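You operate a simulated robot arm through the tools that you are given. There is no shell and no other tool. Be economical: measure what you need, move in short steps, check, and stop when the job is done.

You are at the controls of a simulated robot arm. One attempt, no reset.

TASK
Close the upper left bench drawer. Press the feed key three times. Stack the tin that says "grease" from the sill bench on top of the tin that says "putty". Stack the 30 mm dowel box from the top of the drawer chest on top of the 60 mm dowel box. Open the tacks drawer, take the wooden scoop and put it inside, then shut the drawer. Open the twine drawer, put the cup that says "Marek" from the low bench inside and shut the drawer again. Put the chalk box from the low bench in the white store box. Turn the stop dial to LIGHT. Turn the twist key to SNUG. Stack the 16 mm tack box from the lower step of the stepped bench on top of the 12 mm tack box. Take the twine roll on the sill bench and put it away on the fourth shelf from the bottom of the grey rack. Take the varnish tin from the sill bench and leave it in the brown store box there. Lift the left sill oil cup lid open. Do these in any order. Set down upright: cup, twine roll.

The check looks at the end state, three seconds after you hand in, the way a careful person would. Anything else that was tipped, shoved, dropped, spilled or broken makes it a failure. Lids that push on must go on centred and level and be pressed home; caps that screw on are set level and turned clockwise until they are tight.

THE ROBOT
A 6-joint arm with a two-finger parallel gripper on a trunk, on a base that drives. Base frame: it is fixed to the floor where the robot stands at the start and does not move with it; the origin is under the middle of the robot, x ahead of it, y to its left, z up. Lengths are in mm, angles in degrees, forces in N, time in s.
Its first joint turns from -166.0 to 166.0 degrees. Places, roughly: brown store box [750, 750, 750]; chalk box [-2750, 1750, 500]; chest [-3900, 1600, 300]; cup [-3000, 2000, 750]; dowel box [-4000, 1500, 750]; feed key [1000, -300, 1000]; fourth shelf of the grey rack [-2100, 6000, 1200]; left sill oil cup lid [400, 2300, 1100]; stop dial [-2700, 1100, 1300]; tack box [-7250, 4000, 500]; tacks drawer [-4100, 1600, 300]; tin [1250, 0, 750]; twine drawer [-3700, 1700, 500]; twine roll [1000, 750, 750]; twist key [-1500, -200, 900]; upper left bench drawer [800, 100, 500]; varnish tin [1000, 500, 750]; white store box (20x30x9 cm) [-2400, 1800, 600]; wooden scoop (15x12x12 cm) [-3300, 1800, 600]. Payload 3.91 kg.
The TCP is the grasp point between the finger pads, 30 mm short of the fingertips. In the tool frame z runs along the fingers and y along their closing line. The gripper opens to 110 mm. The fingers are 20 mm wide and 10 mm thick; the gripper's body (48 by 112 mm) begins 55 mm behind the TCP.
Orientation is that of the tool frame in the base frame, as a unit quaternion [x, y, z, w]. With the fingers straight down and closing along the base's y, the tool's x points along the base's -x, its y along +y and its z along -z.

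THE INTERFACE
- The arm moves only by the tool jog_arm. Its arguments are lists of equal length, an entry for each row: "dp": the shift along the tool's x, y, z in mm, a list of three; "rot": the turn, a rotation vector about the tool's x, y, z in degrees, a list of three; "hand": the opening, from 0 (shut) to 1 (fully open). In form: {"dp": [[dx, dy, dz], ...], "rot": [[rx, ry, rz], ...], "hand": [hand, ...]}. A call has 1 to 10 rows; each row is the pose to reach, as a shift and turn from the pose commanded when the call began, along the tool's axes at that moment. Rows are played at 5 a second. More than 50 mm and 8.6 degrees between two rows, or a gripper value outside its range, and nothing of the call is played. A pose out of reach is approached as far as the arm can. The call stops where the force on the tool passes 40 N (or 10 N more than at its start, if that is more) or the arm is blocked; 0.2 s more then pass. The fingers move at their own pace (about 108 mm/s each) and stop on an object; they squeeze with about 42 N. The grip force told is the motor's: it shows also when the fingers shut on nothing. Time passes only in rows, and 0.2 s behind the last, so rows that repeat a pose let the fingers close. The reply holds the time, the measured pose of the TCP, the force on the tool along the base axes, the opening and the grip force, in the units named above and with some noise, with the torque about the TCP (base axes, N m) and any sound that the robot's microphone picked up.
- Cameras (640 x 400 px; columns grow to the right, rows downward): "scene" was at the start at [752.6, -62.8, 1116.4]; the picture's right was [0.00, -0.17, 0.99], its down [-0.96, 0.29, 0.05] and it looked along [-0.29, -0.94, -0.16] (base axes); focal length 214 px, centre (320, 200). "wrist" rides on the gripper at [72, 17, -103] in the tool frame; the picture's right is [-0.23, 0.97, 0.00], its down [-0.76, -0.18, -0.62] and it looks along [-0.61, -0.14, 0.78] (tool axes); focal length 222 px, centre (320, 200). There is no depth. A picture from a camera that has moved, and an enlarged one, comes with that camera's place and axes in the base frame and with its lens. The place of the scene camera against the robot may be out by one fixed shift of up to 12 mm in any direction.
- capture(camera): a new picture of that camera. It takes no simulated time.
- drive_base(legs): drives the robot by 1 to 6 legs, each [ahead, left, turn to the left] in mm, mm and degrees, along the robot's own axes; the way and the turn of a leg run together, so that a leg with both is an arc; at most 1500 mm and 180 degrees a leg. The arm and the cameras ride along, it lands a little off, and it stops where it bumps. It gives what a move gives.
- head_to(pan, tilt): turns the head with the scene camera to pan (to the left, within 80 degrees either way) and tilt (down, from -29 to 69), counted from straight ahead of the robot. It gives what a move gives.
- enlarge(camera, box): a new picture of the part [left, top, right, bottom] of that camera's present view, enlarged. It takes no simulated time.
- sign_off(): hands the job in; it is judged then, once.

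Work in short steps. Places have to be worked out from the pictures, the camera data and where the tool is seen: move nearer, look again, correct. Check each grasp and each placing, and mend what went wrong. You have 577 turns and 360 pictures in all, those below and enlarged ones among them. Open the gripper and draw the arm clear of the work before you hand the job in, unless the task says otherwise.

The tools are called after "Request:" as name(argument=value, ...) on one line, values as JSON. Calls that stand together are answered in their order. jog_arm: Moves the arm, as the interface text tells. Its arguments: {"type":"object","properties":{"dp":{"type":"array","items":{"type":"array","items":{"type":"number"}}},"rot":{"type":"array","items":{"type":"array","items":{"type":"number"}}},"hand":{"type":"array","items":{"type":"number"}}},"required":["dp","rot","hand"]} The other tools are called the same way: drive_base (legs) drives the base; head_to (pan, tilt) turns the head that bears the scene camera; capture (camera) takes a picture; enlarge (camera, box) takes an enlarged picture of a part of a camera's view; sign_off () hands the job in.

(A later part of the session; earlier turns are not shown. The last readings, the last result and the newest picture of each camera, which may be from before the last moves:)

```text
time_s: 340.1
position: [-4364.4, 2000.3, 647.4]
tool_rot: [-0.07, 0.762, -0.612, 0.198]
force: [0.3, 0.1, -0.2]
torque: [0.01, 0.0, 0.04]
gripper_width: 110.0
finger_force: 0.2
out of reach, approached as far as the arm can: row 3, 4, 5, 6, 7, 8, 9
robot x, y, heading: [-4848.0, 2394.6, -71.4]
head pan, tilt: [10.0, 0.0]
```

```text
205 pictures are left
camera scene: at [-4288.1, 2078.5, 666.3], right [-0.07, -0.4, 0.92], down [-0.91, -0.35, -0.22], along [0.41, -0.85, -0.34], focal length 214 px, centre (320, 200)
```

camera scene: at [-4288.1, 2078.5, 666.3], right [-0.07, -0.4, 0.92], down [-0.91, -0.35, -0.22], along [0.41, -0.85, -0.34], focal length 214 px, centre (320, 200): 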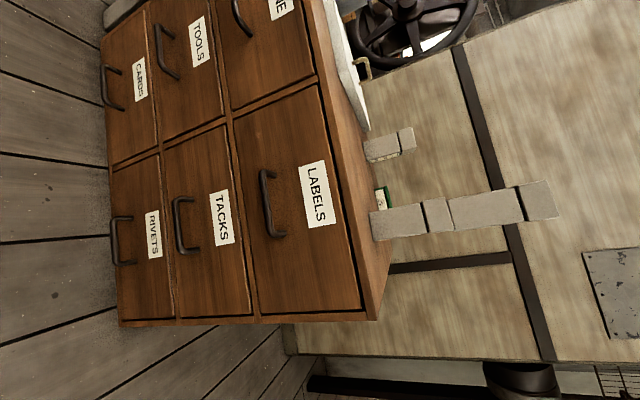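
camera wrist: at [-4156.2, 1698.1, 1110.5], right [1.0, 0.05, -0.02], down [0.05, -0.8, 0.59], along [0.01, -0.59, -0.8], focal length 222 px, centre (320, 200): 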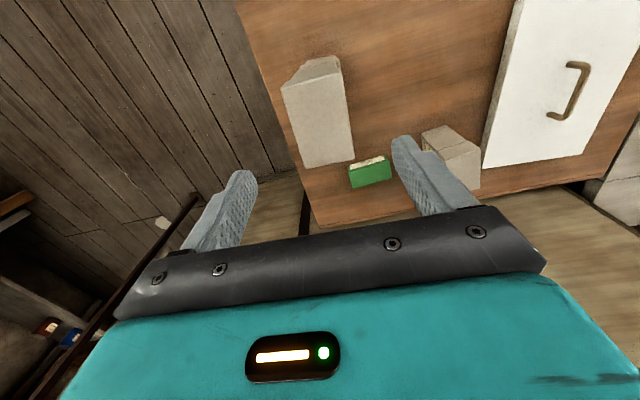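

Continue down to the TACKS handle's height, ~100 mm in front of it.

Request:
jog_arm(dp=[[-7, 34, 20], [-13, 68, 40], [-20, 102, 60], [-26, 136, 80], [-33, 170, 100], [-39, 204, 121], [-46, 238, 141], [-52, 272, 161], [-59, 306, 181], [-65, 339, 201]], rot=[[0, 0, 0], [0, 0, 0], [0, 0, 0], [0, 0, 0], [0, 0, 0], [0, 0, 0], [0, 0, 0], [0, 0, 0], [0, 0, 0], [0, 0, 0]], hand=[1, 1, 1, 1, 1, 1, 1, 1, 1, 1])

Request:
capture(camera="scene")

Request:
capture(camera="wrist")

```text
time_s: 342.3
position: [-4181.8, 1924.6, 303.7]
tool_rot: [-0.071, 0.764, -0.611, 0.197]
force: [0.2, -0.3, -0.1]
torque: [0.04, -0.01, -0.04]
gripper_width: 110.1
finger_force: 0.1
robot x, y, heading: [-4848.3, 2398.6, -71.7]
head pan, tilt: [10.0, 0.0]
```

```text
204 pictures are left
camera scene: at [-4106.3, 2004.1, 323.1], right [-0.06, -0.4, 0.92], down [-0.91, -0.35, -0.22], along [0.41, -0.85, -0.34], focal length 214 px, centre (320, 200)
```

scene: 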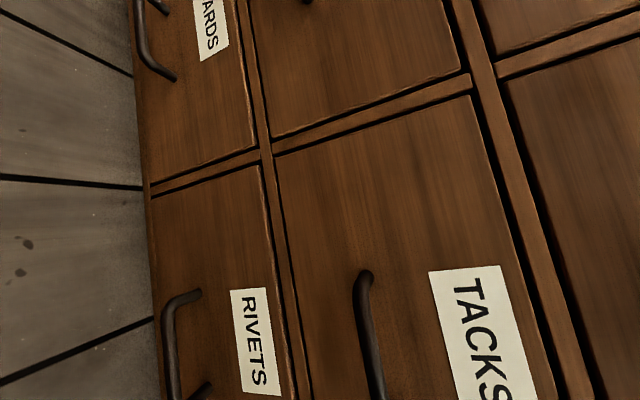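

```text
203 pictures are left
camera wrist: at [-4287.9, 1997.8, 291.6], right [0.34, 0.32, -0.89], down [0.43, 0.79, 0.44], along [0.84, -0.53, 0.13], focal length 222 px, centre (320, 200)
```

wrist: 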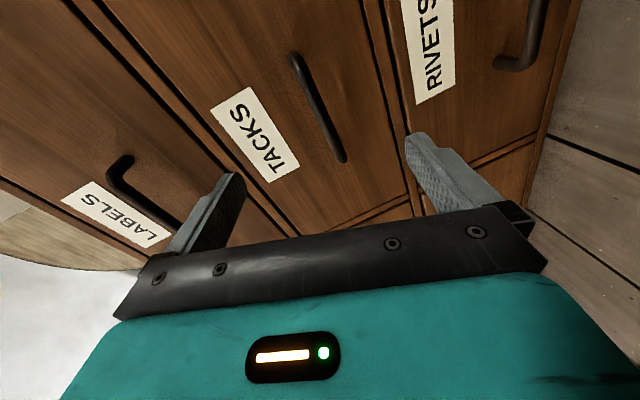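

The handle bar lies between the fingers' levels. Advance 90 mm along the tool axis.

Request:
jog_arm(dp=[[0, 0, 30], [0, 0, 60], [0, 3, 90]], rot=[[0, 0, 0], [0, 0, 0], [0, 0, 0]], hand=[1, 1, 1])

Request:
capture(camera="wrist")

```text
time_s: 343.1
position: [-4147.6, 1842.8, 284.5]
tool_rot: [-0.07, 0.764, -0.611, 0.198]
force: [-0.7, 0.7, -0.3]
torque: [-0.02, 0.0, -0.03]
gripper_width: 110.0
finger_force: 0.1
robot x, y, heading: [-4847.3, 2393.5, -71.6]
head pan, tilt: [10.0, 0.0]
```

```text
202 pictures are left
camera wrist: at [-4252.7, 1916.2, 271.4], right [0.34, 0.32, -0.89], down [0.43, 0.79, 0.44], along [0.84, -0.53, 0.13], focal length 222 px, centre (320, 200)
```

wrist: 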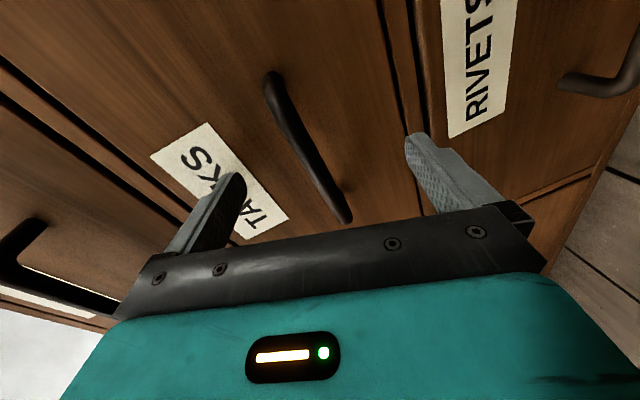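

Close on the bar.

Request:
jog_arm(dp=[[0, 4, 4], [0, 4, 4], [0, 4, 4], [0, 4, 4], [0, 4, 4]], rot=[[0, 0, 0], [0, 0, 0], [0, 0, 0], [0, 0, 0], [0, 0, 0]], hand=[0.6, 0, 0, 0, 0])

Request:
capture(camera="wrist")

```text
time_s: 344.0
position: [-4145.1, 1839.6, 283.0]
tool_rot: [-0.069, 0.761, -0.614, 0.198]
force: [-9.3, 7.4, 17.5]
torque: [-0.46, 0.9, 0.04]
gripper_width: 16.0
finger_force: 44.6
robot x, y, heading: [-4850.5, 2395.4, -71.7]
head pan, tilt: [10.0, 0.0]
stopped in row 4: the force on the tool passed its limit at 42 N (the readings are from after the stop); the commanded pose is now the measured one
```

```text
201 pictures are left
camera wrist: at [-4250.4, 1912.7, 269.1], right [0.34, 0.31, -0.89], down [0.43, 0.79, 0.44], along [0.84, -0.53, 0.14], focal length 222 px, centre (320, 200)
```

wrist: 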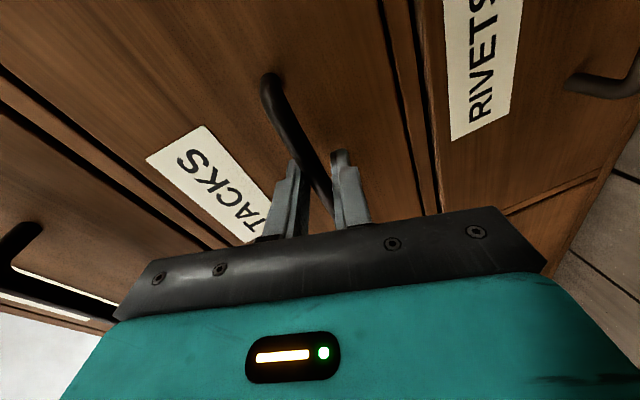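

Bar gripped. Pull out along the drawer axis.

Request:
jog_arm(dp=[[-1, 4, -20], [-2, 8, -39], [-3, 11, -59], [-4, 15, -78], [-5, 19, -98], [-6, 23, -118], [-7, 27, -137], [-8, 30, -157], [-9, 34, -177], [-10, 38, -196]], rot=[[0, 0, 0], [0, 0, 0], [0, 0, 0], [0, 0, 0], [0, 0, 0], [0, 0, 0], [0, 0, 0], [0, 0, 0], [0, 0, 0], [0, 0, 0]], hand=[0, 0, 0, 0, 0, 0, 0, 0, 0, 0])

Request:
capture(camera="scene")

```text
time_s: 345.5
position: [-4183.8, 1957.7, 283.2]
tool_rot: [-0.069, 0.761, -0.614, 0.198]
force: [-3.4, -2.0, 13.1]
torque: [-0.37, 0.93, 0.81]
gripper_width: 16.2
finger_force: 45.2
robot x, y, heading: [-4848.7, 2393.6, -71.6]
head pan, tilt: [10.0, 0.0]
stopped in row 7: the force on the tool passed its limit at 42 N (the readings are from after the stop); the commanded pose is now the measured one
```

```text
200 pictures are left
camera scene: at [-4106.7, 2035.2, 301.3], right [-0.07, -0.39, 0.92], down [-0.91, -0.35, -0.22], along [0.4, -0.85, -0.33], focal length 214 px, centre (320, 200)
```

scene: 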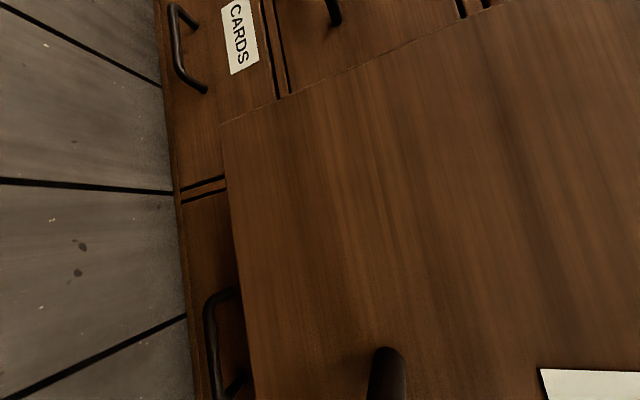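

Opened ~124 mm. Pull on.

Request:
jog_arm(dp=[[-0.7, 2.8, -15], [-1.5, 5.7, -29], [-2.2, 8.5, -44], [-3, 11, -59], [-3.7, 14, -74], [-4.5, 17, -88], [-5.2, 20, -103], [-5.7, 22, -113]], rot=[[0, 0, 0], [0, 0, 0], [0, 0, 0], [0, 0, 0], [0, 0, 0], [0, 0, 0], [0, 0, 0], [0, 0, 0]], hand=[0, 0, 0, 0, 0, 0, 0, 0])

```text
time_s: 346.7
position: [-4206.7, 2026.9, 282.3]
tool_rot: [-0.068, 0.761, -0.615, 0.197]
force: [-3.4, -0.4, 15.2]
torque: [-0.41, 0.95, 0.62]
gripper_width: 16.2
finger_force: 44.9
robot x, y, heading: [-4847.1, 2398.5, -71.5]
head pan, tilt: [10.0, 0.0]
stopped in row 6: the force on the tool passed its limit at 42 N (the readings are from after the stop); the commanded pose is now the measured one
```

Request:
jog_arm(dp=[[-0.7, 2.8, -15], [-1.5, 5.7, -29], [-2.2, 8.5, -44], [-3, 11, -59], [-3.5, 13, -69]], rot=[[0, 0, 0], [0, 0, 0], [0, 0, 0], [0, 0, 0], [0, 0, 0]], hand=[0, 0, 0, 0, 0])

```text
time_s: 347.9
position: [-4227.3, 2093.9, 281.9]
tool_rot: [-0.068, 0.761, -0.615, 0.197]
force: [-7.3, -3.2, 33.8]
torque: [-0.65, 0.95, -0.03]
gripper_width: 15.8
finger_force: 45.0
robot x, y, heading: [-4852.1, 2397.3, -71.6]
head pan, tilt: [10.0, 0.0]
```

Drawer open ~265 mm. Release and back away.

Request:
jog_arm(dp=[[0, 0, 0], [0, 0, 0], [0, 0, 0], [-1, 4, -25], [-3, 10, -55], [-4, 16, -85]], rot=[[0, 0, 0], [0, 0, 0], [0, 0, 0], [0, 0, 0], [0, 0, 0], [0, 0, 0]], hand=[0.6, 0.8, 0.8, 0.8, 0.8, 0.8])

Request:
capture(camera="scene")

```text
time_s: 349.3
position: [-4253.7, 2175.0, 280.5]
tool_rot: [-0.068, 0.761, -0.614, 0.197]
force: [0.1, -0.2, 0.5]
torque: [-0.02, -0.02, 0.03]
gripper_width: 88.1
finger_force: 0.1
robot x, y, heading: [-4850.1, 2395.4, -71.6]
head pan, tilt: [10.0, 0.0]
```

```text
199 pictures are left
camera scene: at [-4177.2, 2253.5, 299.4], right [-0.07, -0.39, 0.92], down [-0.91, -0.35, -0.22], along [0.4, -0.85, -0.33], focal length 214 px, centre (320, 200)
```

scene: 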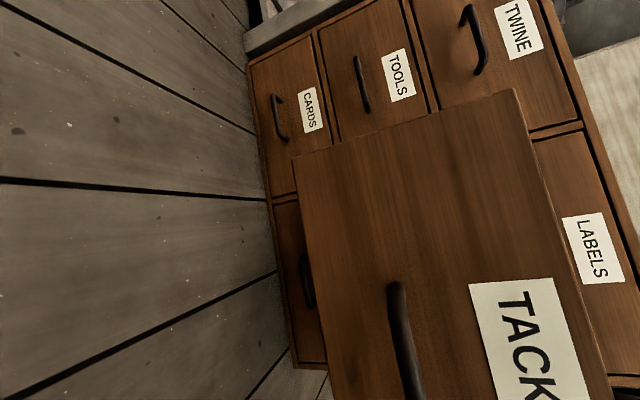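

Raise the arm.

Request:
jog_arm(dp=[[-10, -43, -8], [-19, -86, -16], [-29, -130, -23], [-39, -173, -31], [-48, -216, -39], [-58, -259, -47], [-68, -302, -55], [-77, -346, -63], [-87, -389, -70], [-97, -432, -78]], rot=[[0, 0, 0], [0, 0, 0], [0, 0, 0], [0, 0, 0], [0, 0, 0], [0, 0, 0], [0, 0, 0], [0, 0, 0], [0, 0, 0], [0, 0, 0]], hand=[1, 1, 1, 1, 1, 1, 1, 1, 1, 1])

```text
time_s: 351.5
position: [-4254.4, 2177.7, 732.6]
tool_rot: [-0.069, 0.761, -0.614, 0.197]
force: [-0.3, 0.1, -0.3]
torque: [0.0, 0.0, -0.02]
gripper_width: 109.9
finger_force: 0.0
robot x, y, heading: [-4848.0, 2396.2, -71.9]
head pan, tilt: [10.0, 0.0]
```

Roll the tool back upright.

Request:
jog_arm(dp=[[0, 0, 0], [0, 0, 0], [0, 0, 0], [0, 0, 0], [0, 0, 0], [0, 0, 0], [0, 0, 0], [0, 0, 0], [0, 0, 0], [0, 0, 0]], rot=[[0, 0, 8.5], [0, 0, 17], [0, 0, 25.5], [0, 0, 34], [0, 0, 42.5], [0, 0, 51], [0, 0, 59.5], [0, 0, 68], [0, 0, 76.5], [0, 0, 85]], hand=[1, 1, 1, 1, 1, 1, 1, 1, 1, 1])

Request:
jog_arm(dp=[[-20, 0, 0], [-40, 0, 0], [-60, 0, 0], [-80, 0, 0], [-100, 0, 0], [-120, 0, 0], [-140, 0, 0]], rot=[[0, 7, 0], [0, 14, 0], [0, 21, 0], [0, 28, 0], [0, 35, 0], [0, 42, 0], [0, 48, 0]], hand=[1, 1, 1, 1, 1, 1, 1])

```text
time_s: 353.7
position: [-4256.1, 2177.0, 730.8]
tool_rot: [0.465, 0.607, -0.319, 0.561]
force: [-0.5, -0.6, -0.7]
torque: [-0.01, 0.04, 0.03]
gripper_width: 109.9
finger_force: 0.0
robot x, y, heading: [-4848.7, 2390.9, -71.4]
head pan, tilt: [10.0, 0.0]
```

```text
time_s: 355.3
position: [-4265.1, 2149.1, 867.6]
tool_rot: [0.554, 0.783, -0.102, 0.264]
force: [0.1, 0.9, -0.3]
torque: [-0.01, -0.01, 0.03]
gripper_width: 109.8
finger_force: 0.2
robot x, y, heading: [-4847.2, 2398.0, -71.7]
head pan, tilt: [10.0, 0.0]
```

Drive left along the lane to the low bench.

Request:
drive_base(legs=[[0, 1180, 0], [200, 0, 0]])

Request:
head_to(pan=0, tilt=0)

Request:
capture(camera="scene")

```text
time_s: 362.4
position: [-3095.0, 2326.6, 867.9]
tool_rot: [0.554, 0.782, -0.103, 0.266]
force: [1.0, -0.5, -0.7]
torque: [-0.02, 0.0, 0.02]
gripper_width: 110.2
finger_force: 0.1
robot x, y, heading: [-3687.8, 2579.4, -71.7]
head pan, tilt: [10.0, 0.0]
```

```text
time_s: 363.2
position: [-3095.7, 2326.3, 867.2]
tool_rot: [0.554, 0.782, -0.104, 0.266]
force: [0.2, -0.4, 0.1]
torque: [0.01, 0.0, 0.02]
gripper_width: 110.2
finger_force: 0.0
robot x, y, heading: [-3679.7, 2576.8, -71.6]
head pan, tilt: [0.0, 0.0]
```

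```text
198 pictures are left
camera scene: at [-3090.8, 2254.6, 961.5], right [-0.92, -0.36, -0.13], down [-0.24, 0.81, -0.53], along [0.3, -0.46, -0.84], focal length 214 px, centre (320, 200)
```

scene: 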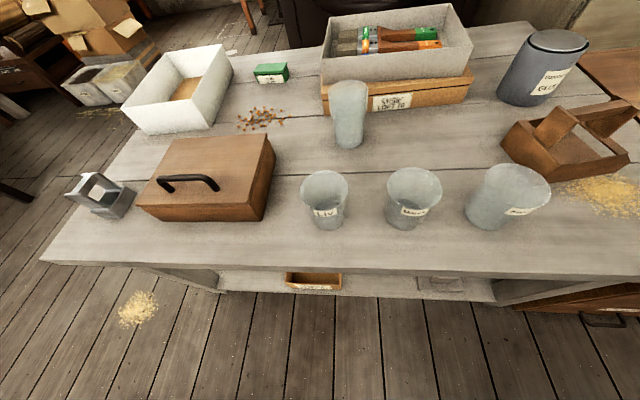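

The low bench is in view. Enlarge the cups and green box.

Request:
enlarge(camera="scene", box=[290, 150, 570, 250])

Request:
enlarge(camera="scene", box=[110, 30, 310, 150])

```text
2.29 times, centred on (430, 200) of scene
camera zoom: at [-3090.8, 2254.6, 961.5], right [-0.92, -0.36, -0.13], down [-0.24, 0.81, -0.53], along [0.3, -0.46, -0.84], focal length 490 px, centre (69, 200)
```

zoom: 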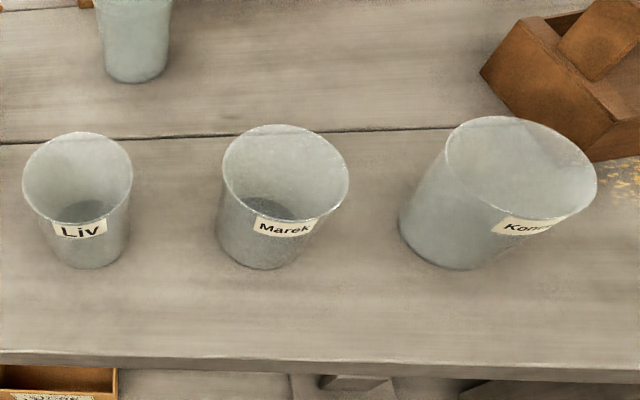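

```text
3.20 times, centred on (210, 90) of scene
camera zoom: at [-3090.8, 2254.6, 961.5], right [-0.92, -0.36, -0.13], down [-0.24, 0.81, -0.53], along [0.3, -0.46, -0.84], focal length 686 px, centre (672, 552)
```

zoom: 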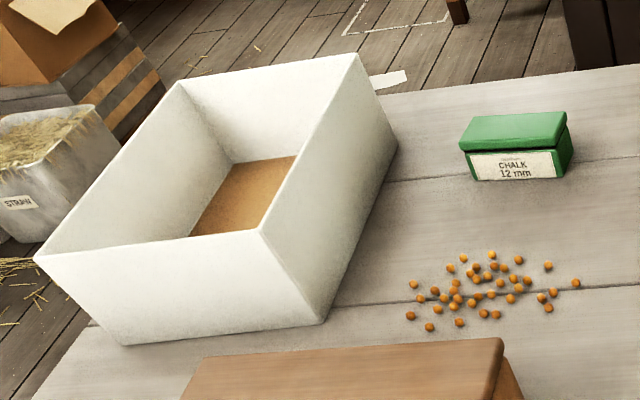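

Marek is the middle cup (rim z≈681, bench z≈569); the chalk box is the green one. First the scoop: move over it with the tool down.

Request:
jog_arm(dp=[[-24, -35, 6], [-48, -70, 13], [-72, -105, 19], [-96, -140, 26], [-120, -175, 32], [-144, -211, 39], [-168, -246, 45], [-192, -281, 52], [-216, -316, 58], [-240, -351, 65]], rot=[[0, 3.3, 0], [0, 6.6, 0], [0, 9.9, 0], [0, 13.2, 0], [0, 16.5, 0], [0, 19.8, 0], [0, 23.1, 0], [0, 26.4, 0], [0, 29.7, 0], [0, 33, 0]], hand=[1, 1, 1, 1, 1, 1, 1, 1, 1, 1])

Request:
capture(camera="scene")

Request:
capture(camera="wrist")

```text
time_s: 365.4
position: [-3316.4, 2002.1, 851.1]
tool_rot: [0.564, 0.815, -0.133, 0.012]
force: [-0.4, 0.3, 0.4]
torque: [0.01, 0.02, -0.01]
gripper_width: 110.2
finger_force: 0.0
out of reach, approached as far as the arm can: row 3, 4, 5, 6, 7, 8, 9, 10
robot x, y, heading: [-3680.4, 2571.3, -72.1]
head pan, tilt: [0.0, 0.0]
```

```text
195 pictures are left
camera scene: at [-3281.5, 1909.6, 910.8], right [-0.92, -0.33, 0.2], down [-0.36, 0.92, -0.17], along [-0.13, -0.23, -0.96], focal length 214 px, centre (320, 200)
```

scene: 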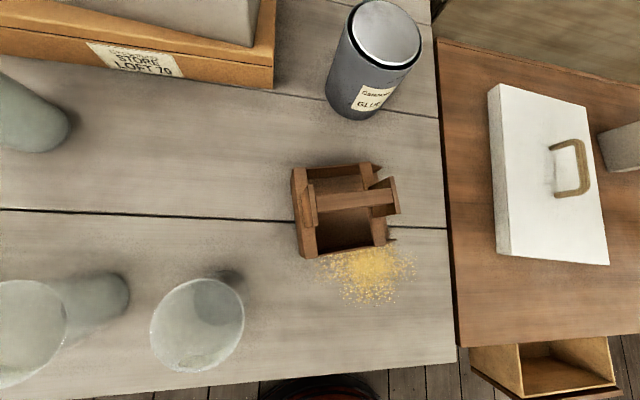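

```text
194 pictures are left
camera wrist: at [-3315.6, 2097.8, 936.1], right [0.98, 0.11, -0.16], down [0.19, -0.61, 0.77], along [-0.01, -0.78, -0.62], focal length 222 px, centre (320, 200)
```

wrist: 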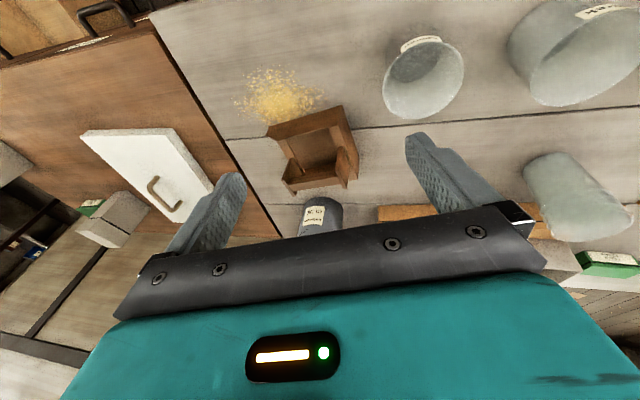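

Grip the scoop's handle bar across it: yaw 85° while moving over it.

Request:
jog_arm(dp=[[-12, -6, 11], [-24, -12, 22], [-36, -17, 33], [-48, -23, 44], [-60, -29, 55], [-72, -35, 66], [-84, -41, 77], [-96, -46, 88], [-108, -52, 99], [-120, -58, 110]], rot=[[0, 0, -8.5], [0, 0, -17], [0, 0, -25.5], [0, 0, -34], [0, 0, -42.5], [0, 0, -51], [0, 0, -59.5], [0, 0, -68], [0, 0, -76.5], [0, 0, -85]], hand=[1, 1, 1, 1, 1, 1, 1, 1, 1, 1])

Request:
capture(camera="scene")

Request:
capture(camera="wrist")

```text
time_s: 366.7
position: [-3261.7, 2009.7, 732.6]
tool_rot: [0.274, 0.938, -0.208, -0.031]
force: [-8.4, 10.2, 38.5]
torque: [1.52, -0.78, 0.44]
gripper_width: 103.5
finger_force: 0.0
out of reach, approached as far as the arm can: row 2, 3, 4, 5, 6
robot x, y, heading: [-3679.3, 2573.4, -71.9]
head pan, tilt: [0.0, 0.0]
stopped in row 6: the force on the tool passed its limit at 120 N (the readings are from after the stop); the commanded pose is now the measured one
```

```text
193 pictures are left
camera scene: at [-3172.0, 1965.3, 778.4], right [-0.5, -0.76, 0.41], down [-0.85, 0.53, -0.05], along [-0.17, -0.37, -0.91], focal length 214 px, centre (320, 200)
```

scene: 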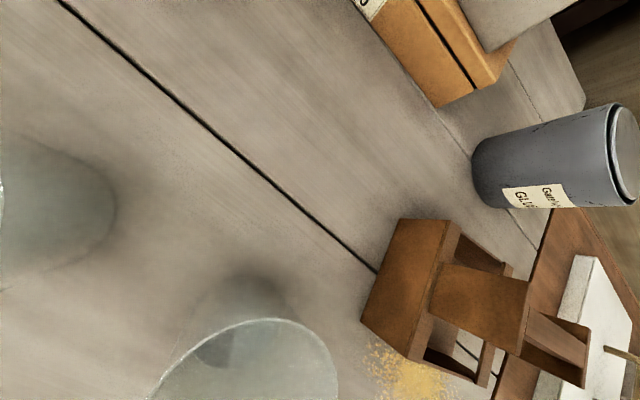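

```text
192 pictures are left
camera wrist: at [-3298.8, 2098.9, 817.6], right [0.68, 0.62, -0.39], down [0.67, -0.3, 0.68], along [0.31, -0.72, -0.62], focal length 222 px, centre (320, 200)
```

wrist: 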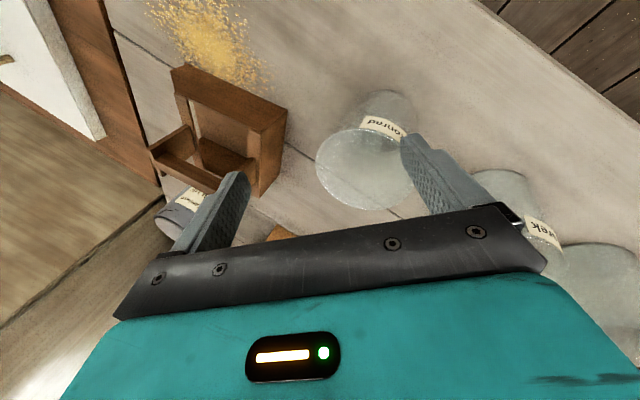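

A finger bumped the Konrad cup. Raise straight up at once.

Request:
jog_arm(dp=[[-1, -8, -18], [-3, -20, -46], [-5, -35, -78], [-7, -51, -114], [-8, -65, -146]], rot=[[0, 0, 0], [0, 0, 0], [0, 0, 0], [0, 0, 0], [0, 0, 0]], hand=[1, 1, 1, 1, 1])

Request:
capture(camera="scene")

Request:
capture(camera="wrist")

```text
time_s: 367.9
position: [-3237.0, 2040.8, 861.5]
tool_rot: [0.292, 0.929, -0.227, -0.033]
force: [0.8, 0.2, -0.3]
torque: [0.01, 0.01, -0.02]
gripper_width: 110.1
finger_force: 0.0
out of reach, approached as far as the arm can: row 1, 2, 3, 4, 5
robot x, y, heading: [-3679.7, 2577.4, -71.8]
head pan, tilt: [0.0, 0.0]
```

```text
191 pictures are left
camera scene: at [-3148.6, 1995.2, 907.2], right [-0.53, -0.73, 0.44], down [-0.83, 0.56, -0.07], along [-0.19, -0.4, -0.9], focal length 214 px, centre (320, 200)
```

scene: 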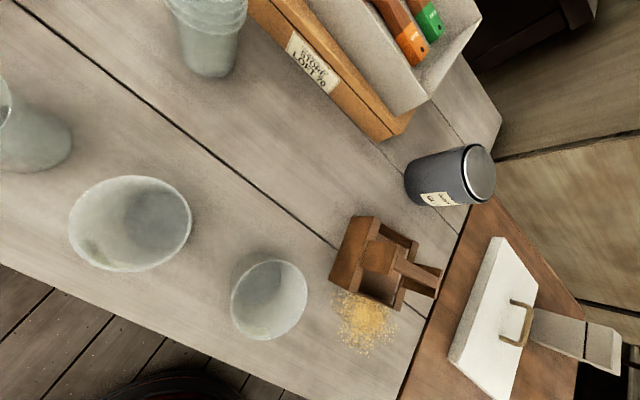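

```text
190 pictures are left
camera wrist: at [-3269.7, 2135.6, 941.8], right [0.7, 0.58, -0.41], down [0.66, -0.3, 0.69], along [0.28, -0.75, -0.59], focal length 222 px, centre (320, 200)
```

wrist: 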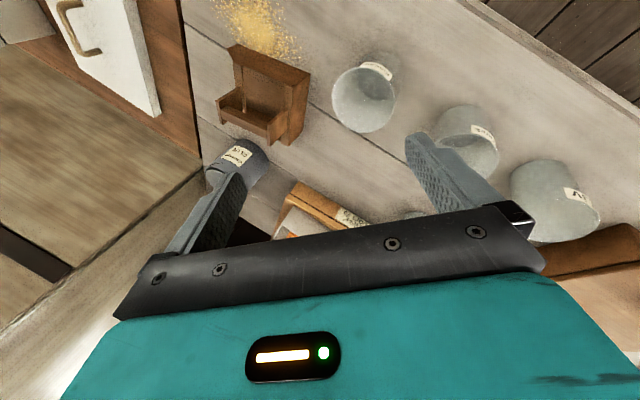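

The cup still stands. The arm seems to be in an awkward configuration; look back at it.

Request:
head_to(pan=0, tilt=69)

Request:
capture(camera="scene")

```text
time_s: 369.3
position: [-3238.1, 2039.4, 860.6]
tool_rot: [0.291, 0.929, -0.227, -0.033]
force: [0.5, 0.5, 0.2]
torque: [-0.02, -0.03, 0.0]
gripper_width: 110.0
finger_force: 0.1
robot x, y, heading: [-3678.1, 2576.7, -72.2]
head pan, tilt: [0.0, 68.8]
```

```text
189 pictures are left
camera scene: at [-3224.7, 2064.4, 930.4], right [-0.53, -0.73, 0.44], down [-0.12, 0.58, 0.81], along [-0.84, 0.37, -0.39], focal length 214 px, centre (320, 200)
```

scene: 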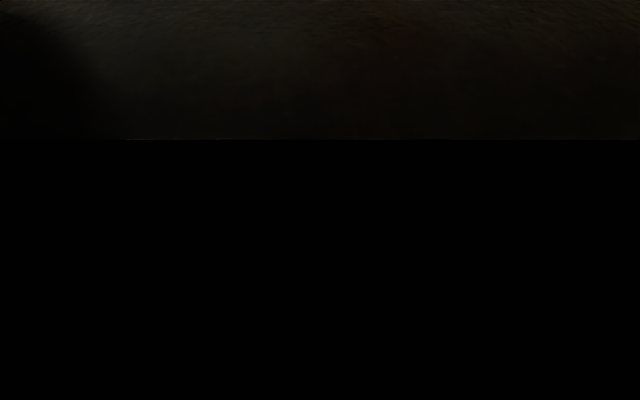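

Not informative. Back off 180 mm and bring the arm to its standard pose in front of the robot.

Request:
drive_base(legs=[[-180, 0, 0]])

Request:
jog_arm(dp=[[15, -34, -6.5], [29, -68, -13], [44, -103, -19.5], [59, -137, -26], [73, -171, -32.5], [88, -205, -39], [103, -239, -45.5]], rot=[[-3.4, 1.8, 5.2], [-6.8, 3.6, 10.4], [-10.2, 5.4, 15.6], [-13.7, 7.2, 20.9], [-17.1, 9, 26.1], [-20.5, 10.8, 31.3], [-23.9, 12.6, 36.5]], hand=[1, 1, 1, 1, 1, 1, 1])

```text
time_s: 370.8
position: [-3295.4, 2214.4, 860.9]
tool_rot: [0.291, 0.929, -0.227, -0.033]
force: [0.8, 0.2, 0.0]
torque: [0.02, -0.01, 0.01]
gripper_width: 110.0
finger_force: 0.0
robot x, y, heading: [-3735.8, 2747.9, -71.8]
head pan, tilt: [0.0, 68.8]
```

```text
time_s: 372.4
position: [-3501.0, 2114.4, 987.3]
tool_rot: [0.561, 0.816, -0.125, -0.06]
force: [-0.2, 0.7, 0.0]
torque: [0.01, -0.01, -0.04]
gripper_width: 109.8
finger_force: 0.0
out of reach, approached as far as the arm can: row 1, 2, 3, 4, 5, 6, 7
robot x, y, heading: [-3735.8, 2745.9, -71.8]
head pan, tilt: [0.0, 68.8]
```

The wrist is in a flipped branch where "tool forward = arm direction" is just out of range. Yaw the tool 90° sideways, which suits the scoop anyway.

Request:
jog_arm(dp=[[0, 0, 0], [0, 0, 0], [0, 0, 0], [0, 0, 0], [0, 0, 0], [0, 0, 0], [0, 0, 0], [0, 0, 0], [0, 0, 0], [0, 0, 0]], rot=[[0, 0, -8.5], [0, 0, -17], [0, 0, -25.5], [0, 0, -34], [0, 0, -42.5], [0, 0, -51], [0, 0, -59.5], [0, 0, -68], [0, 0, -76.5], [0, 0, -85]], hand=[1, 1, 1, 1, 1, 1, 1, 1, 1, 1])

Request:
head_to(pan=-40, tilt=0)

Request:
capture(camera="scene")

```text
time_s: 374.6
position: [-3398.7, 2290.1, 604.9]
tool_rot: [-0.008, 0.963, -0.251, -0.103]
force: [0.5, 0.3, 0.3]
torque: [-0.04, 0.02, 0.04]
gripper_width: 109.8
finger_force: 0.1
out of reach, approached as far as the arm can: row 1, 2, 3, 4, 5, 6, 7, 8, 9, 10
robot x, y, heading: [-3740.9, 2748.1, -72.0]
head pan, tilt: [0.0, 68.8]
```

```text
time_s: 376.0
position: [-3398.0, 2290.3, 606.8]
tool_rot: [-0.005, 0.963, -0.25, -0.103]
force: [0.4, -0.6, -0.3]
torque: [0.05, -0.04, -0.02]
gripper_width: 110.2
finger_force: 0.1
robot x, y, heading: [-3736.0, 2747.6, -71.9]
head pan, tilt: [-40.0, 0.0]
```

```text
188 pictures are left
camera scene: at [-3284.8, 2263.1, 667.0], right [0.17, -0.36, 0.92], down [-0.98, 0.04, 0.2], along [-0.11, -0.93, -0.34], focal length 214 px, centre (320, 200)
```

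scene: 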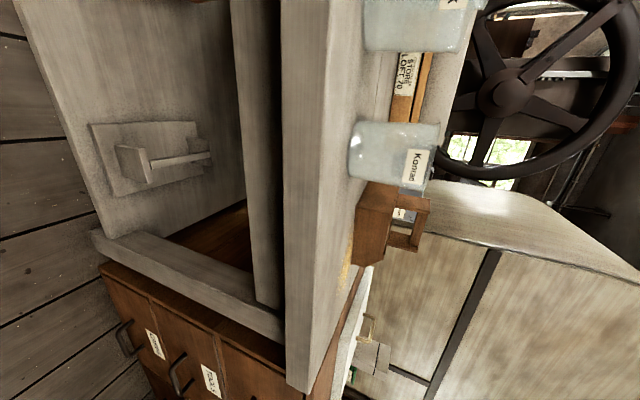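

The arm has sagged low; look at its configuration before moving further.

Request:
head_to(pan=75, tilt=30)

Request:
capture(camera="scene")

```text
time_s: 378.0
position: [-3399.5, 2290.4, 606.1]
tool_rot: [-0.006, 0.963, -0.25, -0.104]
force: [0.2, 0.2, -0.4]
torque: [-0.01, -0.02, -0.02]
gripper_width: 110.1
finger_force: 0.0
robot x, y, heading: [-3735.8, 2748.3, -71.9]
head pan, tilt: [75.0, 30.0]
```

```text
187 pictures are left
camera scene: at [-3332.1, 2414.1, 645.7], right [-0.17, -0.69, -0.7], down [-0.79, -0.32, 0.52], along [-0.58, 0.64, -0.49], focal length 214 px, centre (320, 200)
```

scene: 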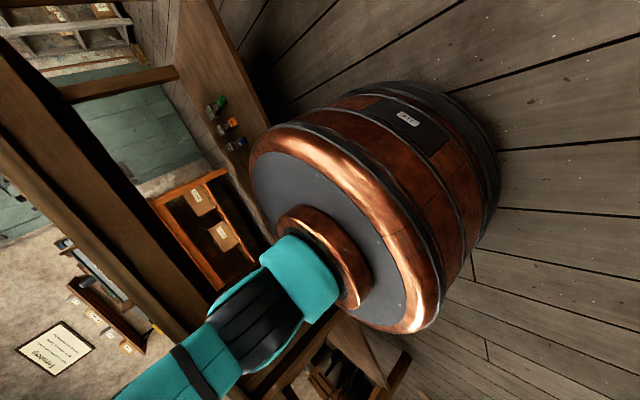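

The arm got stuck at a wrist singularity (tool in line with the forearm, out of plane). I lift it first.

Request:
jog_arm(dp=[[8, -19, -34], [16, -38, -68], [24, -58, -103], [32, -77, -137], [40, -96, -171]], rot=[[0, 0, 0], [0, 0, 0], [0, 0, 0], [0, 0, 0], [0, 0, 0]], hand=[1, 1, 1, 1, 1])

```text
time_s: 379.2
position: [-3360.4, 2348.3, 708.3]
tool_rot: [0.019, 0.951, -0.293, -0.096]
force: [0.0, 0.4, -0.2]
torque: [-0.01, 0.0, -0.01]
gripper_width: 109.9
finger_force: 0.1
out of reach, approached as far as the arm can: row 1, 2, 3, 4, 5
robot x, y, heading: [-3739.4, 2749.7, -71.8]
head pan, tilt: [75.0, 30.0]
```

Request:
jog_arm(dp=[[16, -23, 4], [32, -47, 7], [48, -70, 11], [64, -93, 15], [80, -117, 18], [96, -140, 22], [112, -163, 25], [128, -187, 29], [144, -210, 33], [160, -233, 36]], rot=[[0.8, -4.3, 7.1], [1.7, -8.6, 14.2], [2.5, -12.9, 21.3], [3.3, -17.2, 28.4], [4.1, -21.4, 35.6], [5, -25.7, 42.7], [5.8, -30, 49.8], [6.6, -34.3, 57], [7.4, -38.6, 64.1], [8.3, -42.9, 71.2]], hand=[1, 1, 1, 1, 1, 1, 1, 1, 1, 1])

```text
time_s: 381.4
position: [-3520.3, 2149.7, 839.9]
tool_rot: [0.447, 0.712, -0.343, 0.419]
force: [0.1, -0.6, -0.1]
torque: [0.01, -0.05, 0.03]
gripper_width: 110.1
finger_force: 0.0
robot x, y, heading: [-3735.2, 2752.4, -72.0]
head pan, tilt: [75.0, 30.0]
```

Good: reachable and in the arm's plane. Trim the roll, then pitch down to vertical in-plane.

Request:
jog_arm(dp=[[0, 0, 0], [0, 0, 0]], rot=[[0, 0, 4], [0, 0, 7.2]], hand=[1, 1])

Request:
jog_arm(dp=[[-5, 0, 5], [-10, 0, 10], [-15, 0, 15], [-20, 0, 20], [-25, 0, 25], [-30, 0, 30], [-35, 0, 35], [-40, 0, 40]], rot=[[0, 8.2, 0], [0, 16.4, 0], [0, 24.6, 0], [0, 32.8, 0], [0, 41, 0], [0, 49.2, 0], [0, 57.4, 0], [0, 65.4, 0]], hand=[1, 1, 1, 1, 1, 1, 1, 1])

```text
time_s: 382.0
position: [-3520.4, 2149.5, 841.0]
tool_rot: [0.492, 0.682, -0.315, 0.44]
force: [0.1, -0.6, -0.4]
torque: [0.0, 0.02, 0.02]
gripper_width: 110.2
finger_force: 0.1
robot x, y, heading: [-3733.6, 2750.7, -71.8]
head pan, tilt: [75.0, 30.0]
```

```text
time_s: 383.8
position: [-3503.0, 2100.4, 860.8]
tool_rot: [0.584, 0.811, 0.001, -0.001]
force: [0.2, 0.2, 1.0]
torque: [-0.02, 0.01, 0.02]
gripper_width: 110.0
finger_force: 0.1
out of reach, approached as far as the arm can: row 2
robot x, y, heading: [-3738.1, 2747.3, -71.6]
head pan, tilt: [75.0, 30.0]
```

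The arm is back in its normal branch. Drive ahead 150 and yaw to cross the scoop's handle bar.

Request:
drive_base(legs=[[150, 0, 0]])

Request:
jog_arm(dp=[[-8, 11, 0], [-16, 22, 0], [-24, 33, 0], [-32, 44, 0], [-40, 55, 0], [-48, 66, 0], [-56, 77, 0], [-64, 88, 0], [-72, 99, 0], [-80, 110, 0]], rot=[[0, 0, -8.5], [0, 0, -17], [0, 0, -25.5], [0, 0, -34], [0, 0, -42.5], [0, 0, -51], [0, 0, -59.5], [0, 0, -68], [0, 0, -76.5], [0, 0, -85]], hand=[1, 1, 1, 1, 1, 1, 1, 1, 1, 1])

Request:
head_to(pan=0, tilt=15)

Request:
capture(camera="scene")

Request:
capture(camera="wrist")

```text
time_s: 385.1
position: [-3458.3, 1957.2, 860.0]
tool_rot: [0.585, 0.811, 0.0, 0.001]
force: [0.1, 0.3, -0.6]
torque: [0.01, 0.0, 0.0]
gripper_width: 110.2
finger_force: 0.0
robot x, y, heading: [-3690.5, 2609.8, -71.9]
head pan, tilt: [75.0, 30.0]
```

```text
time_s: 387.3
position: [-3329.7, 1916.9, 860.6]
tool_rot: [-0.117, 0.993, -0.001, 0.001]
force: [-0.1, 0.6, 0.6]
torque: [0.0, 0.01, 0.03]
gripper_width: 110.3
finger_force: 0.2
robot x, y, heading: [-3689.0, 2605.8, -71.9]
head pan, tilt: [75.0, 30.0]
```

```text
time_s: 388.8
position: [-3330.5, 1916.2, 859.8]
tool_rot: [-0.116, 0.993, -0.001, 0.001]
force: [0.7, -0.3, -0.6]
torque: [0.03, -0.01, 0.0]
gripper_width: 109.9
finger_force: 0.2
robot x, y, heading: [-3689.3, 2607.3, -71.8]
head pan, tilt: [0.0, 15.0]
```

```text
186 pictures are left
camera scene: at [-3255.5, 1935.5, 899.9], right [0.23, -0.97, 0.0], down [-0.94, -0.22, 0.26], along [-0.25, -0.06, -0.97], focal length 214 px, centre (320, 200)
```

scene: 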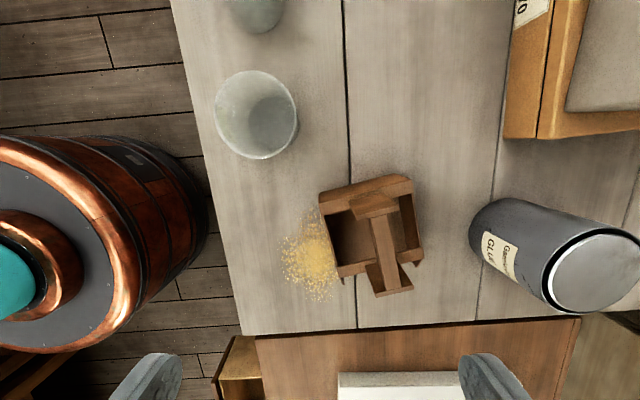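

```text
185 pictures are left
camera wrist: at [-3404.9, 1916.6, 964.4], right [0.0, 1.0, 0.0], down [0.78, 0.0, 0.63], along [0.63, 0.0, -0.78], focal length 222 px, centre (320, 200)
```

wrist: 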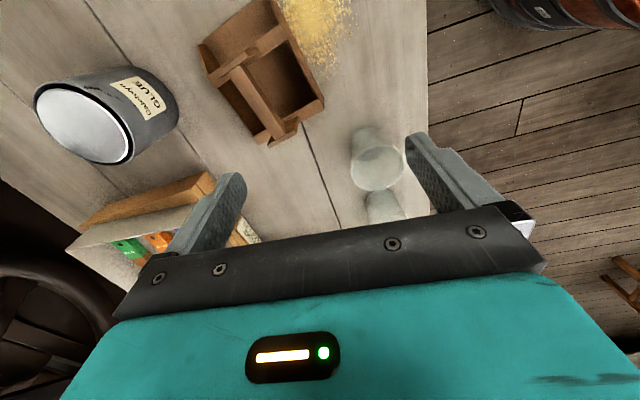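

Enlarge the scoop to see the gaps around its bar.

Request:
enlarge(camera="scene", box=[300, 160, 450, 310])

Request:
enlarge(camera="wrist", box=[180, 0, 340, 160])

```text
2.67 times, centred on (375, 235) of scene
camera zoom: at [-3255.5, 1935.5, 899.9], right [0.23, -0.97, 0.0], down [-0.94, -0.22, 0.26], along [-0.25, -0.06, -0.97], focal length 572 px, centre (173, 107)
```

zoom: 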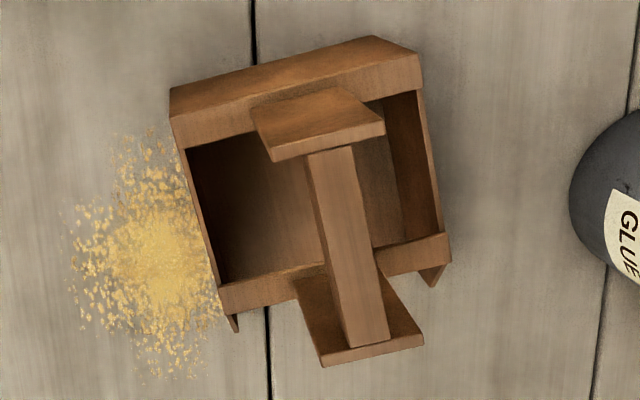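

```text
2.50 times, centred on (260, 80) of wrist
camera zoom: at [-3404.9, 1916.6, 964.4], right [0.0, 1.0, 0.0], down [0.78, 0.0, 0.63], along [0.63, 0.0, -0.78], focal length 555 px, centre (470, 500)
```

zoom: 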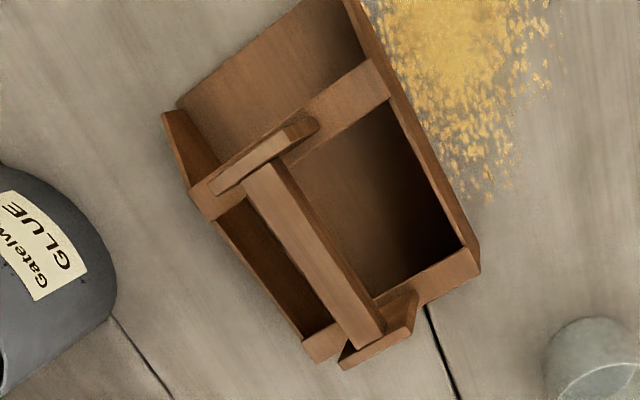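

Bar triangulates to (−3339, 1852), top z≈714, direction 25°. Move over it with a 12° trim.

Request:
jog_arm(dp=[[8, -20, 20], [16, -40, 40], [23, -60, 60], [23, -60, 80]], rot=[[0, 0, -4], [0, 0, -8], [0, 0, -12.2], [0, 0, -12.2]], hand=[0.65, 0.65, 0.65, 0.65])

Request:
capture(camera="wrist")

Request:
capture(camera="scene")

```text
time_s: 389.8
position: [-3336.0, 1852.1, 781.8]
tool_rot: [-0.221, 0.975, 0.0, 0.001]
force: [-0.4, -1.2, -0.4]
torque: [0.02, 0.03, -0.01]
gripper_width: 71.3
finger_force: 0.1
robot x, y, heading: [-3689.0, 2611.0, -72.0]
head pan, tilt: [0.0, 15.0]
```

```text
182 pictures are left
camera wrist: at [-3411.2, 1836.8, 885.7], right [-0.22, 0.98, 0.0], down [0.76, 0.17, 0.63], along [0.61, 0.13, -0.78], focal length 222 px, centre (320, 200)
```

wrist: 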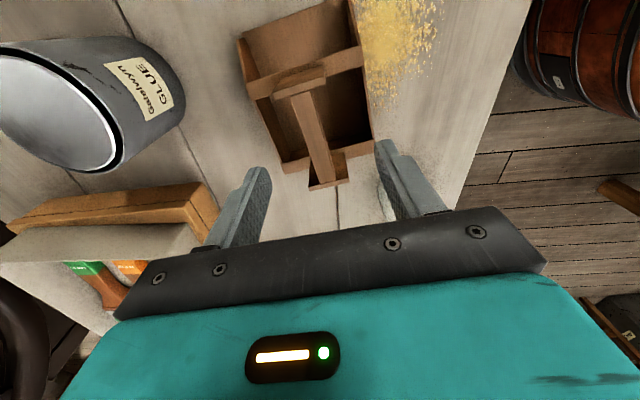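

```text
181 pictures are left
camera scene: at [-3269.6, 1888.8, 821.1], right [0.43, -0.9, 0.0], down [-0.87, -0.42, 0.26], along [-0.23, -0.11, -0.97], focal length 214 px, centre (320, 200)
```

scene: 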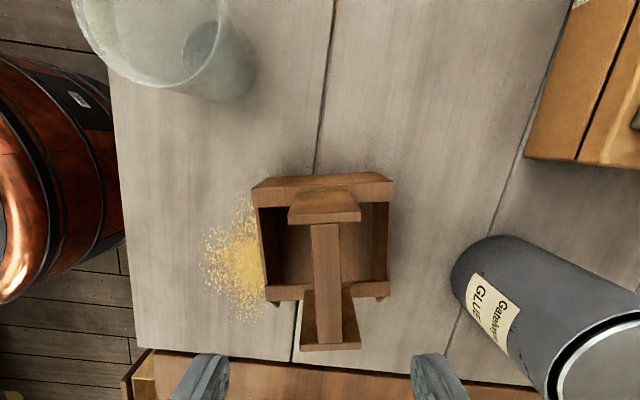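

Well aligned. Descend to z≈705 and close.

Request:
jog_arm(dp=[[0, 0, 35], [0, 0, 60], [0, 0, 77], [0, 0, 77], [0, 0, 77], [0, 0, 77]], rot=[[0, 0, 0], [0, 0, 0], [0, 0, 0], [0, 0, 0], [0, 0, 0], [0, 0, 0]], hand=[0.65, 0.65, 0.65, 0, 0, 0])

Request:
capture(camera="wrist")

```text
time_s: 391.2
position: [-3334.4, 1852.3, 703.8]
tool_rot: [-0.221, 0.975, -0.001, 0.001]
force: [-0.1, 0.3, 2.2]
torque: [0.0, 0.0, 0.14]
gripper_width: 15.8
finger_force: 42.5
robot x, y, heading: [-3688.2, 2607.1, -71.9]
head pan, tilt: [0.0, 15.0]
```

```text
180 pictures are left
camera wrist: at [-3409.7, 1837.5, 807.6], right [-0.22, 0.98, 0.0], down [0.76, 0.17, 0.63], along [0.61, 0.13, -0.78], focal length 222 px, centre (320, 200)
```

wrist: 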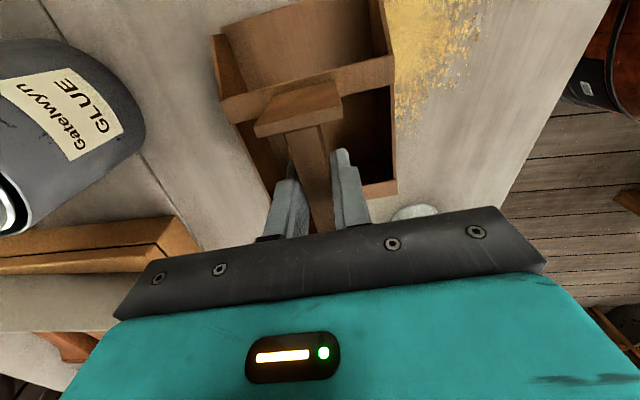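

Bar gripped. Lift straight up 250 mm.

Request:
jog_arm(dp=[[0, 0, -15], [0, 0, -45], [0, 0, -90], [0, 0, -135], [0, 0, -180], [0, 0, -215]], rot=[[0, 0, 0], [0, 0, 0], [0, 0, 0], [0, 0, 0], [0, 0, 0], [0, 0, 0]], hand=[0, 0, 0, 0, 0, 0])

Request:
capture(camera="wrist")

Request:
head_to(pan=0, tilt=0)

Request:
capture(camera="scene")

```text
time_s: 392.6
position: [-3335.0, 1851.2, 919.1]
tool_rot: [-0.222, 0.975, 0.0, 0.0]
force: [0.1, -0.5, -2.1]
torque: [0.01, 0.0, -0.02]
gripper_width: 15.5
finger_force: 42.0
robot x, y, heading: [-3685.7, 2606.1, -72.1]
head pan, tilt: [0.0, 15.0]
```

```text
179 pictures are left
camera wrist: at [-3409.7, 1836.5, 1022.4], right [-0.22, 0.98, 0.0], down [0.76, 0.17, 0.62], along [0.61, 0.13, -0.78], focal length 222 px, centre (320, 200)
```

wrist: 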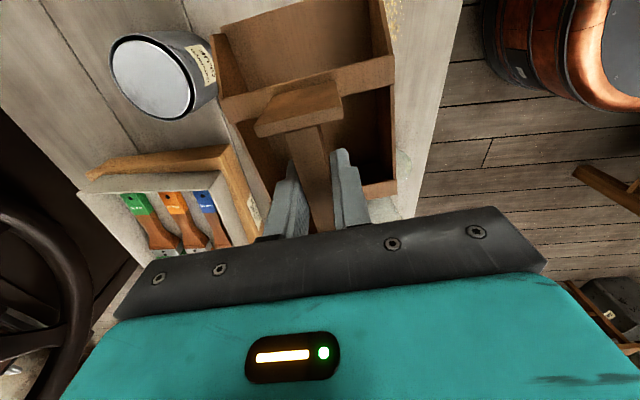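

```text
time_s: 393.4
position: [-3334.9, 1852.0, 918.5]
tool_rot: [-0.222, 0.975, -0.001, 0.001]
force: [0.6, 0.0, -2.4]
torque: [-0.03, -0.01, -0.02]
gripper_width: 15.8
finger_force: 42.4
robot x, y, heading: [-3687.8, 2607.2, -71.8]
head pan, tilt: [0.0, 0.0]
```

```text
178 pictures are left
camera scene: at [-3246.6, 1899.1, 961.1], right [0.43, -0.9, 0.0], down [-0.9, -0.43, 0.0], along [0.0, 0.0, -1.0], focal length 214 px, centre (320, 200)
```

scene: 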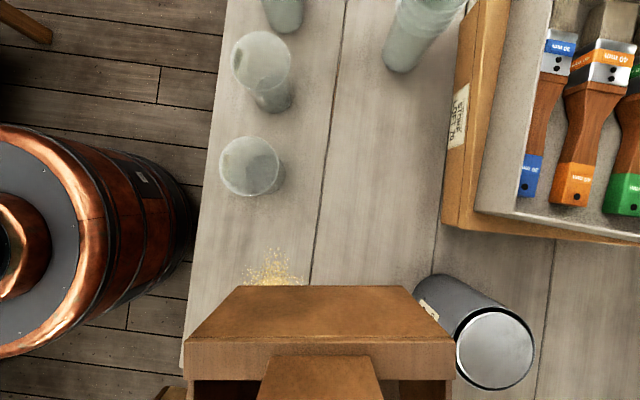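

Scoop held. Drive back 150, then draw the arm back to the drawer line before moving along.

Request:
drive_base(legs=[[-150, 0, 0]])

Request:
jog_arm(dp=[[-6, 42, 0], [-11, 84, 0], [-17, 126, 0], [-22, 168, 0]], rot=[[0, 0, 2], [0, 0, 4], [0, 0, 6], [0, 0, 7]], hand=[0, 0, 0, 0])

Request:
drive_base(legs=[[0, -720, 0]])

Request:
capture(camera="scene")

Request:
capture(camera="wrist")

```text
time_s: 394.7
position: [-3381.1, 1994.5, 918.0]
tool_rot: [-0.221, 0.975, 0.0, 0.001]
force: [0.5, -0.1, -2.0]
torque: [0.0, 0.01, 0.01]
gripper_width: 15.4
finger_force: 41.9
robot x, y, heading: [-3734.0, 2750.9, -71.9]
head pan, tilt: [0.0, 0.0]
```

```text
time_s: 395.7
position: [-3433.9, 2154.3, 917.9]
tool_rot: [-0.16, 0.987, 0.0, 0.001]
force: [-0.2, -0.4, -2.9]
torque: [0.03, 0.03, -0.03]
gripper_width: 15.7
finger_force: 42.5
robot x, y, heading: [-3738.8, 2749.8, -71.8]
head pan, tilt: [0.0, 0.0]
```

```text
time_s: 399.7
position: [-4116.3, 1930.4, 918.3]
tool_rot: [-0.166, 0.986, 0.0, 0.001]
force: [0.2, -0.1, -2.0]
torque: [0.01, -0.01, 0.0]
gripper_width: 15.8
finger_force: 42.3
robot x, y, heading: [-4424.4, 2523.1, -71.3]
head pan, tilt: [0.0, 0.0]
```

```text
177 pictures are left
camera scene: at [-4022.0, 1965.6, 961.6], right [0.33, -0.95, 0.0], down [-0.94, -0.33, 0.0], along [0.0, 0.0, -1.0], focal length 214 px, centre (320, 200)
```

scene: 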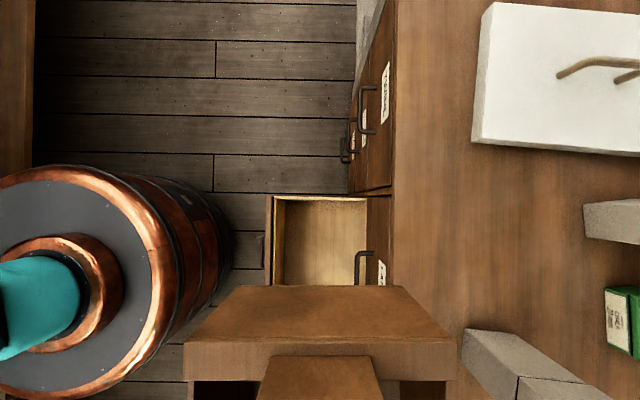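

```text
176 pictures are left
camera wrist: at [-4191.4, 1923.1, 1022.8], right [-0.1, 0.99, 0.0], down [0.78, 0.08, 0.63], along [0.62, 0.06, -0.78], focal length 222 px, centre (320, 200)
```

wrist: 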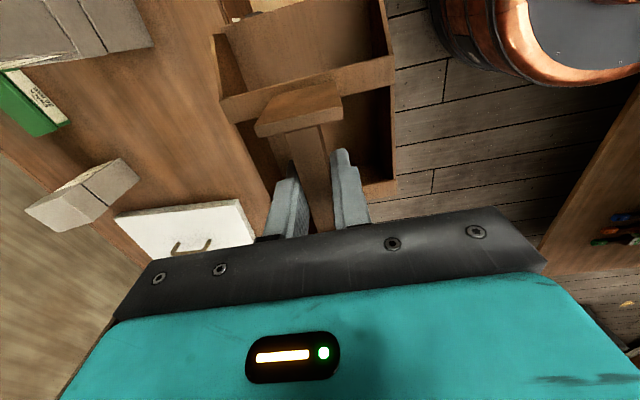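

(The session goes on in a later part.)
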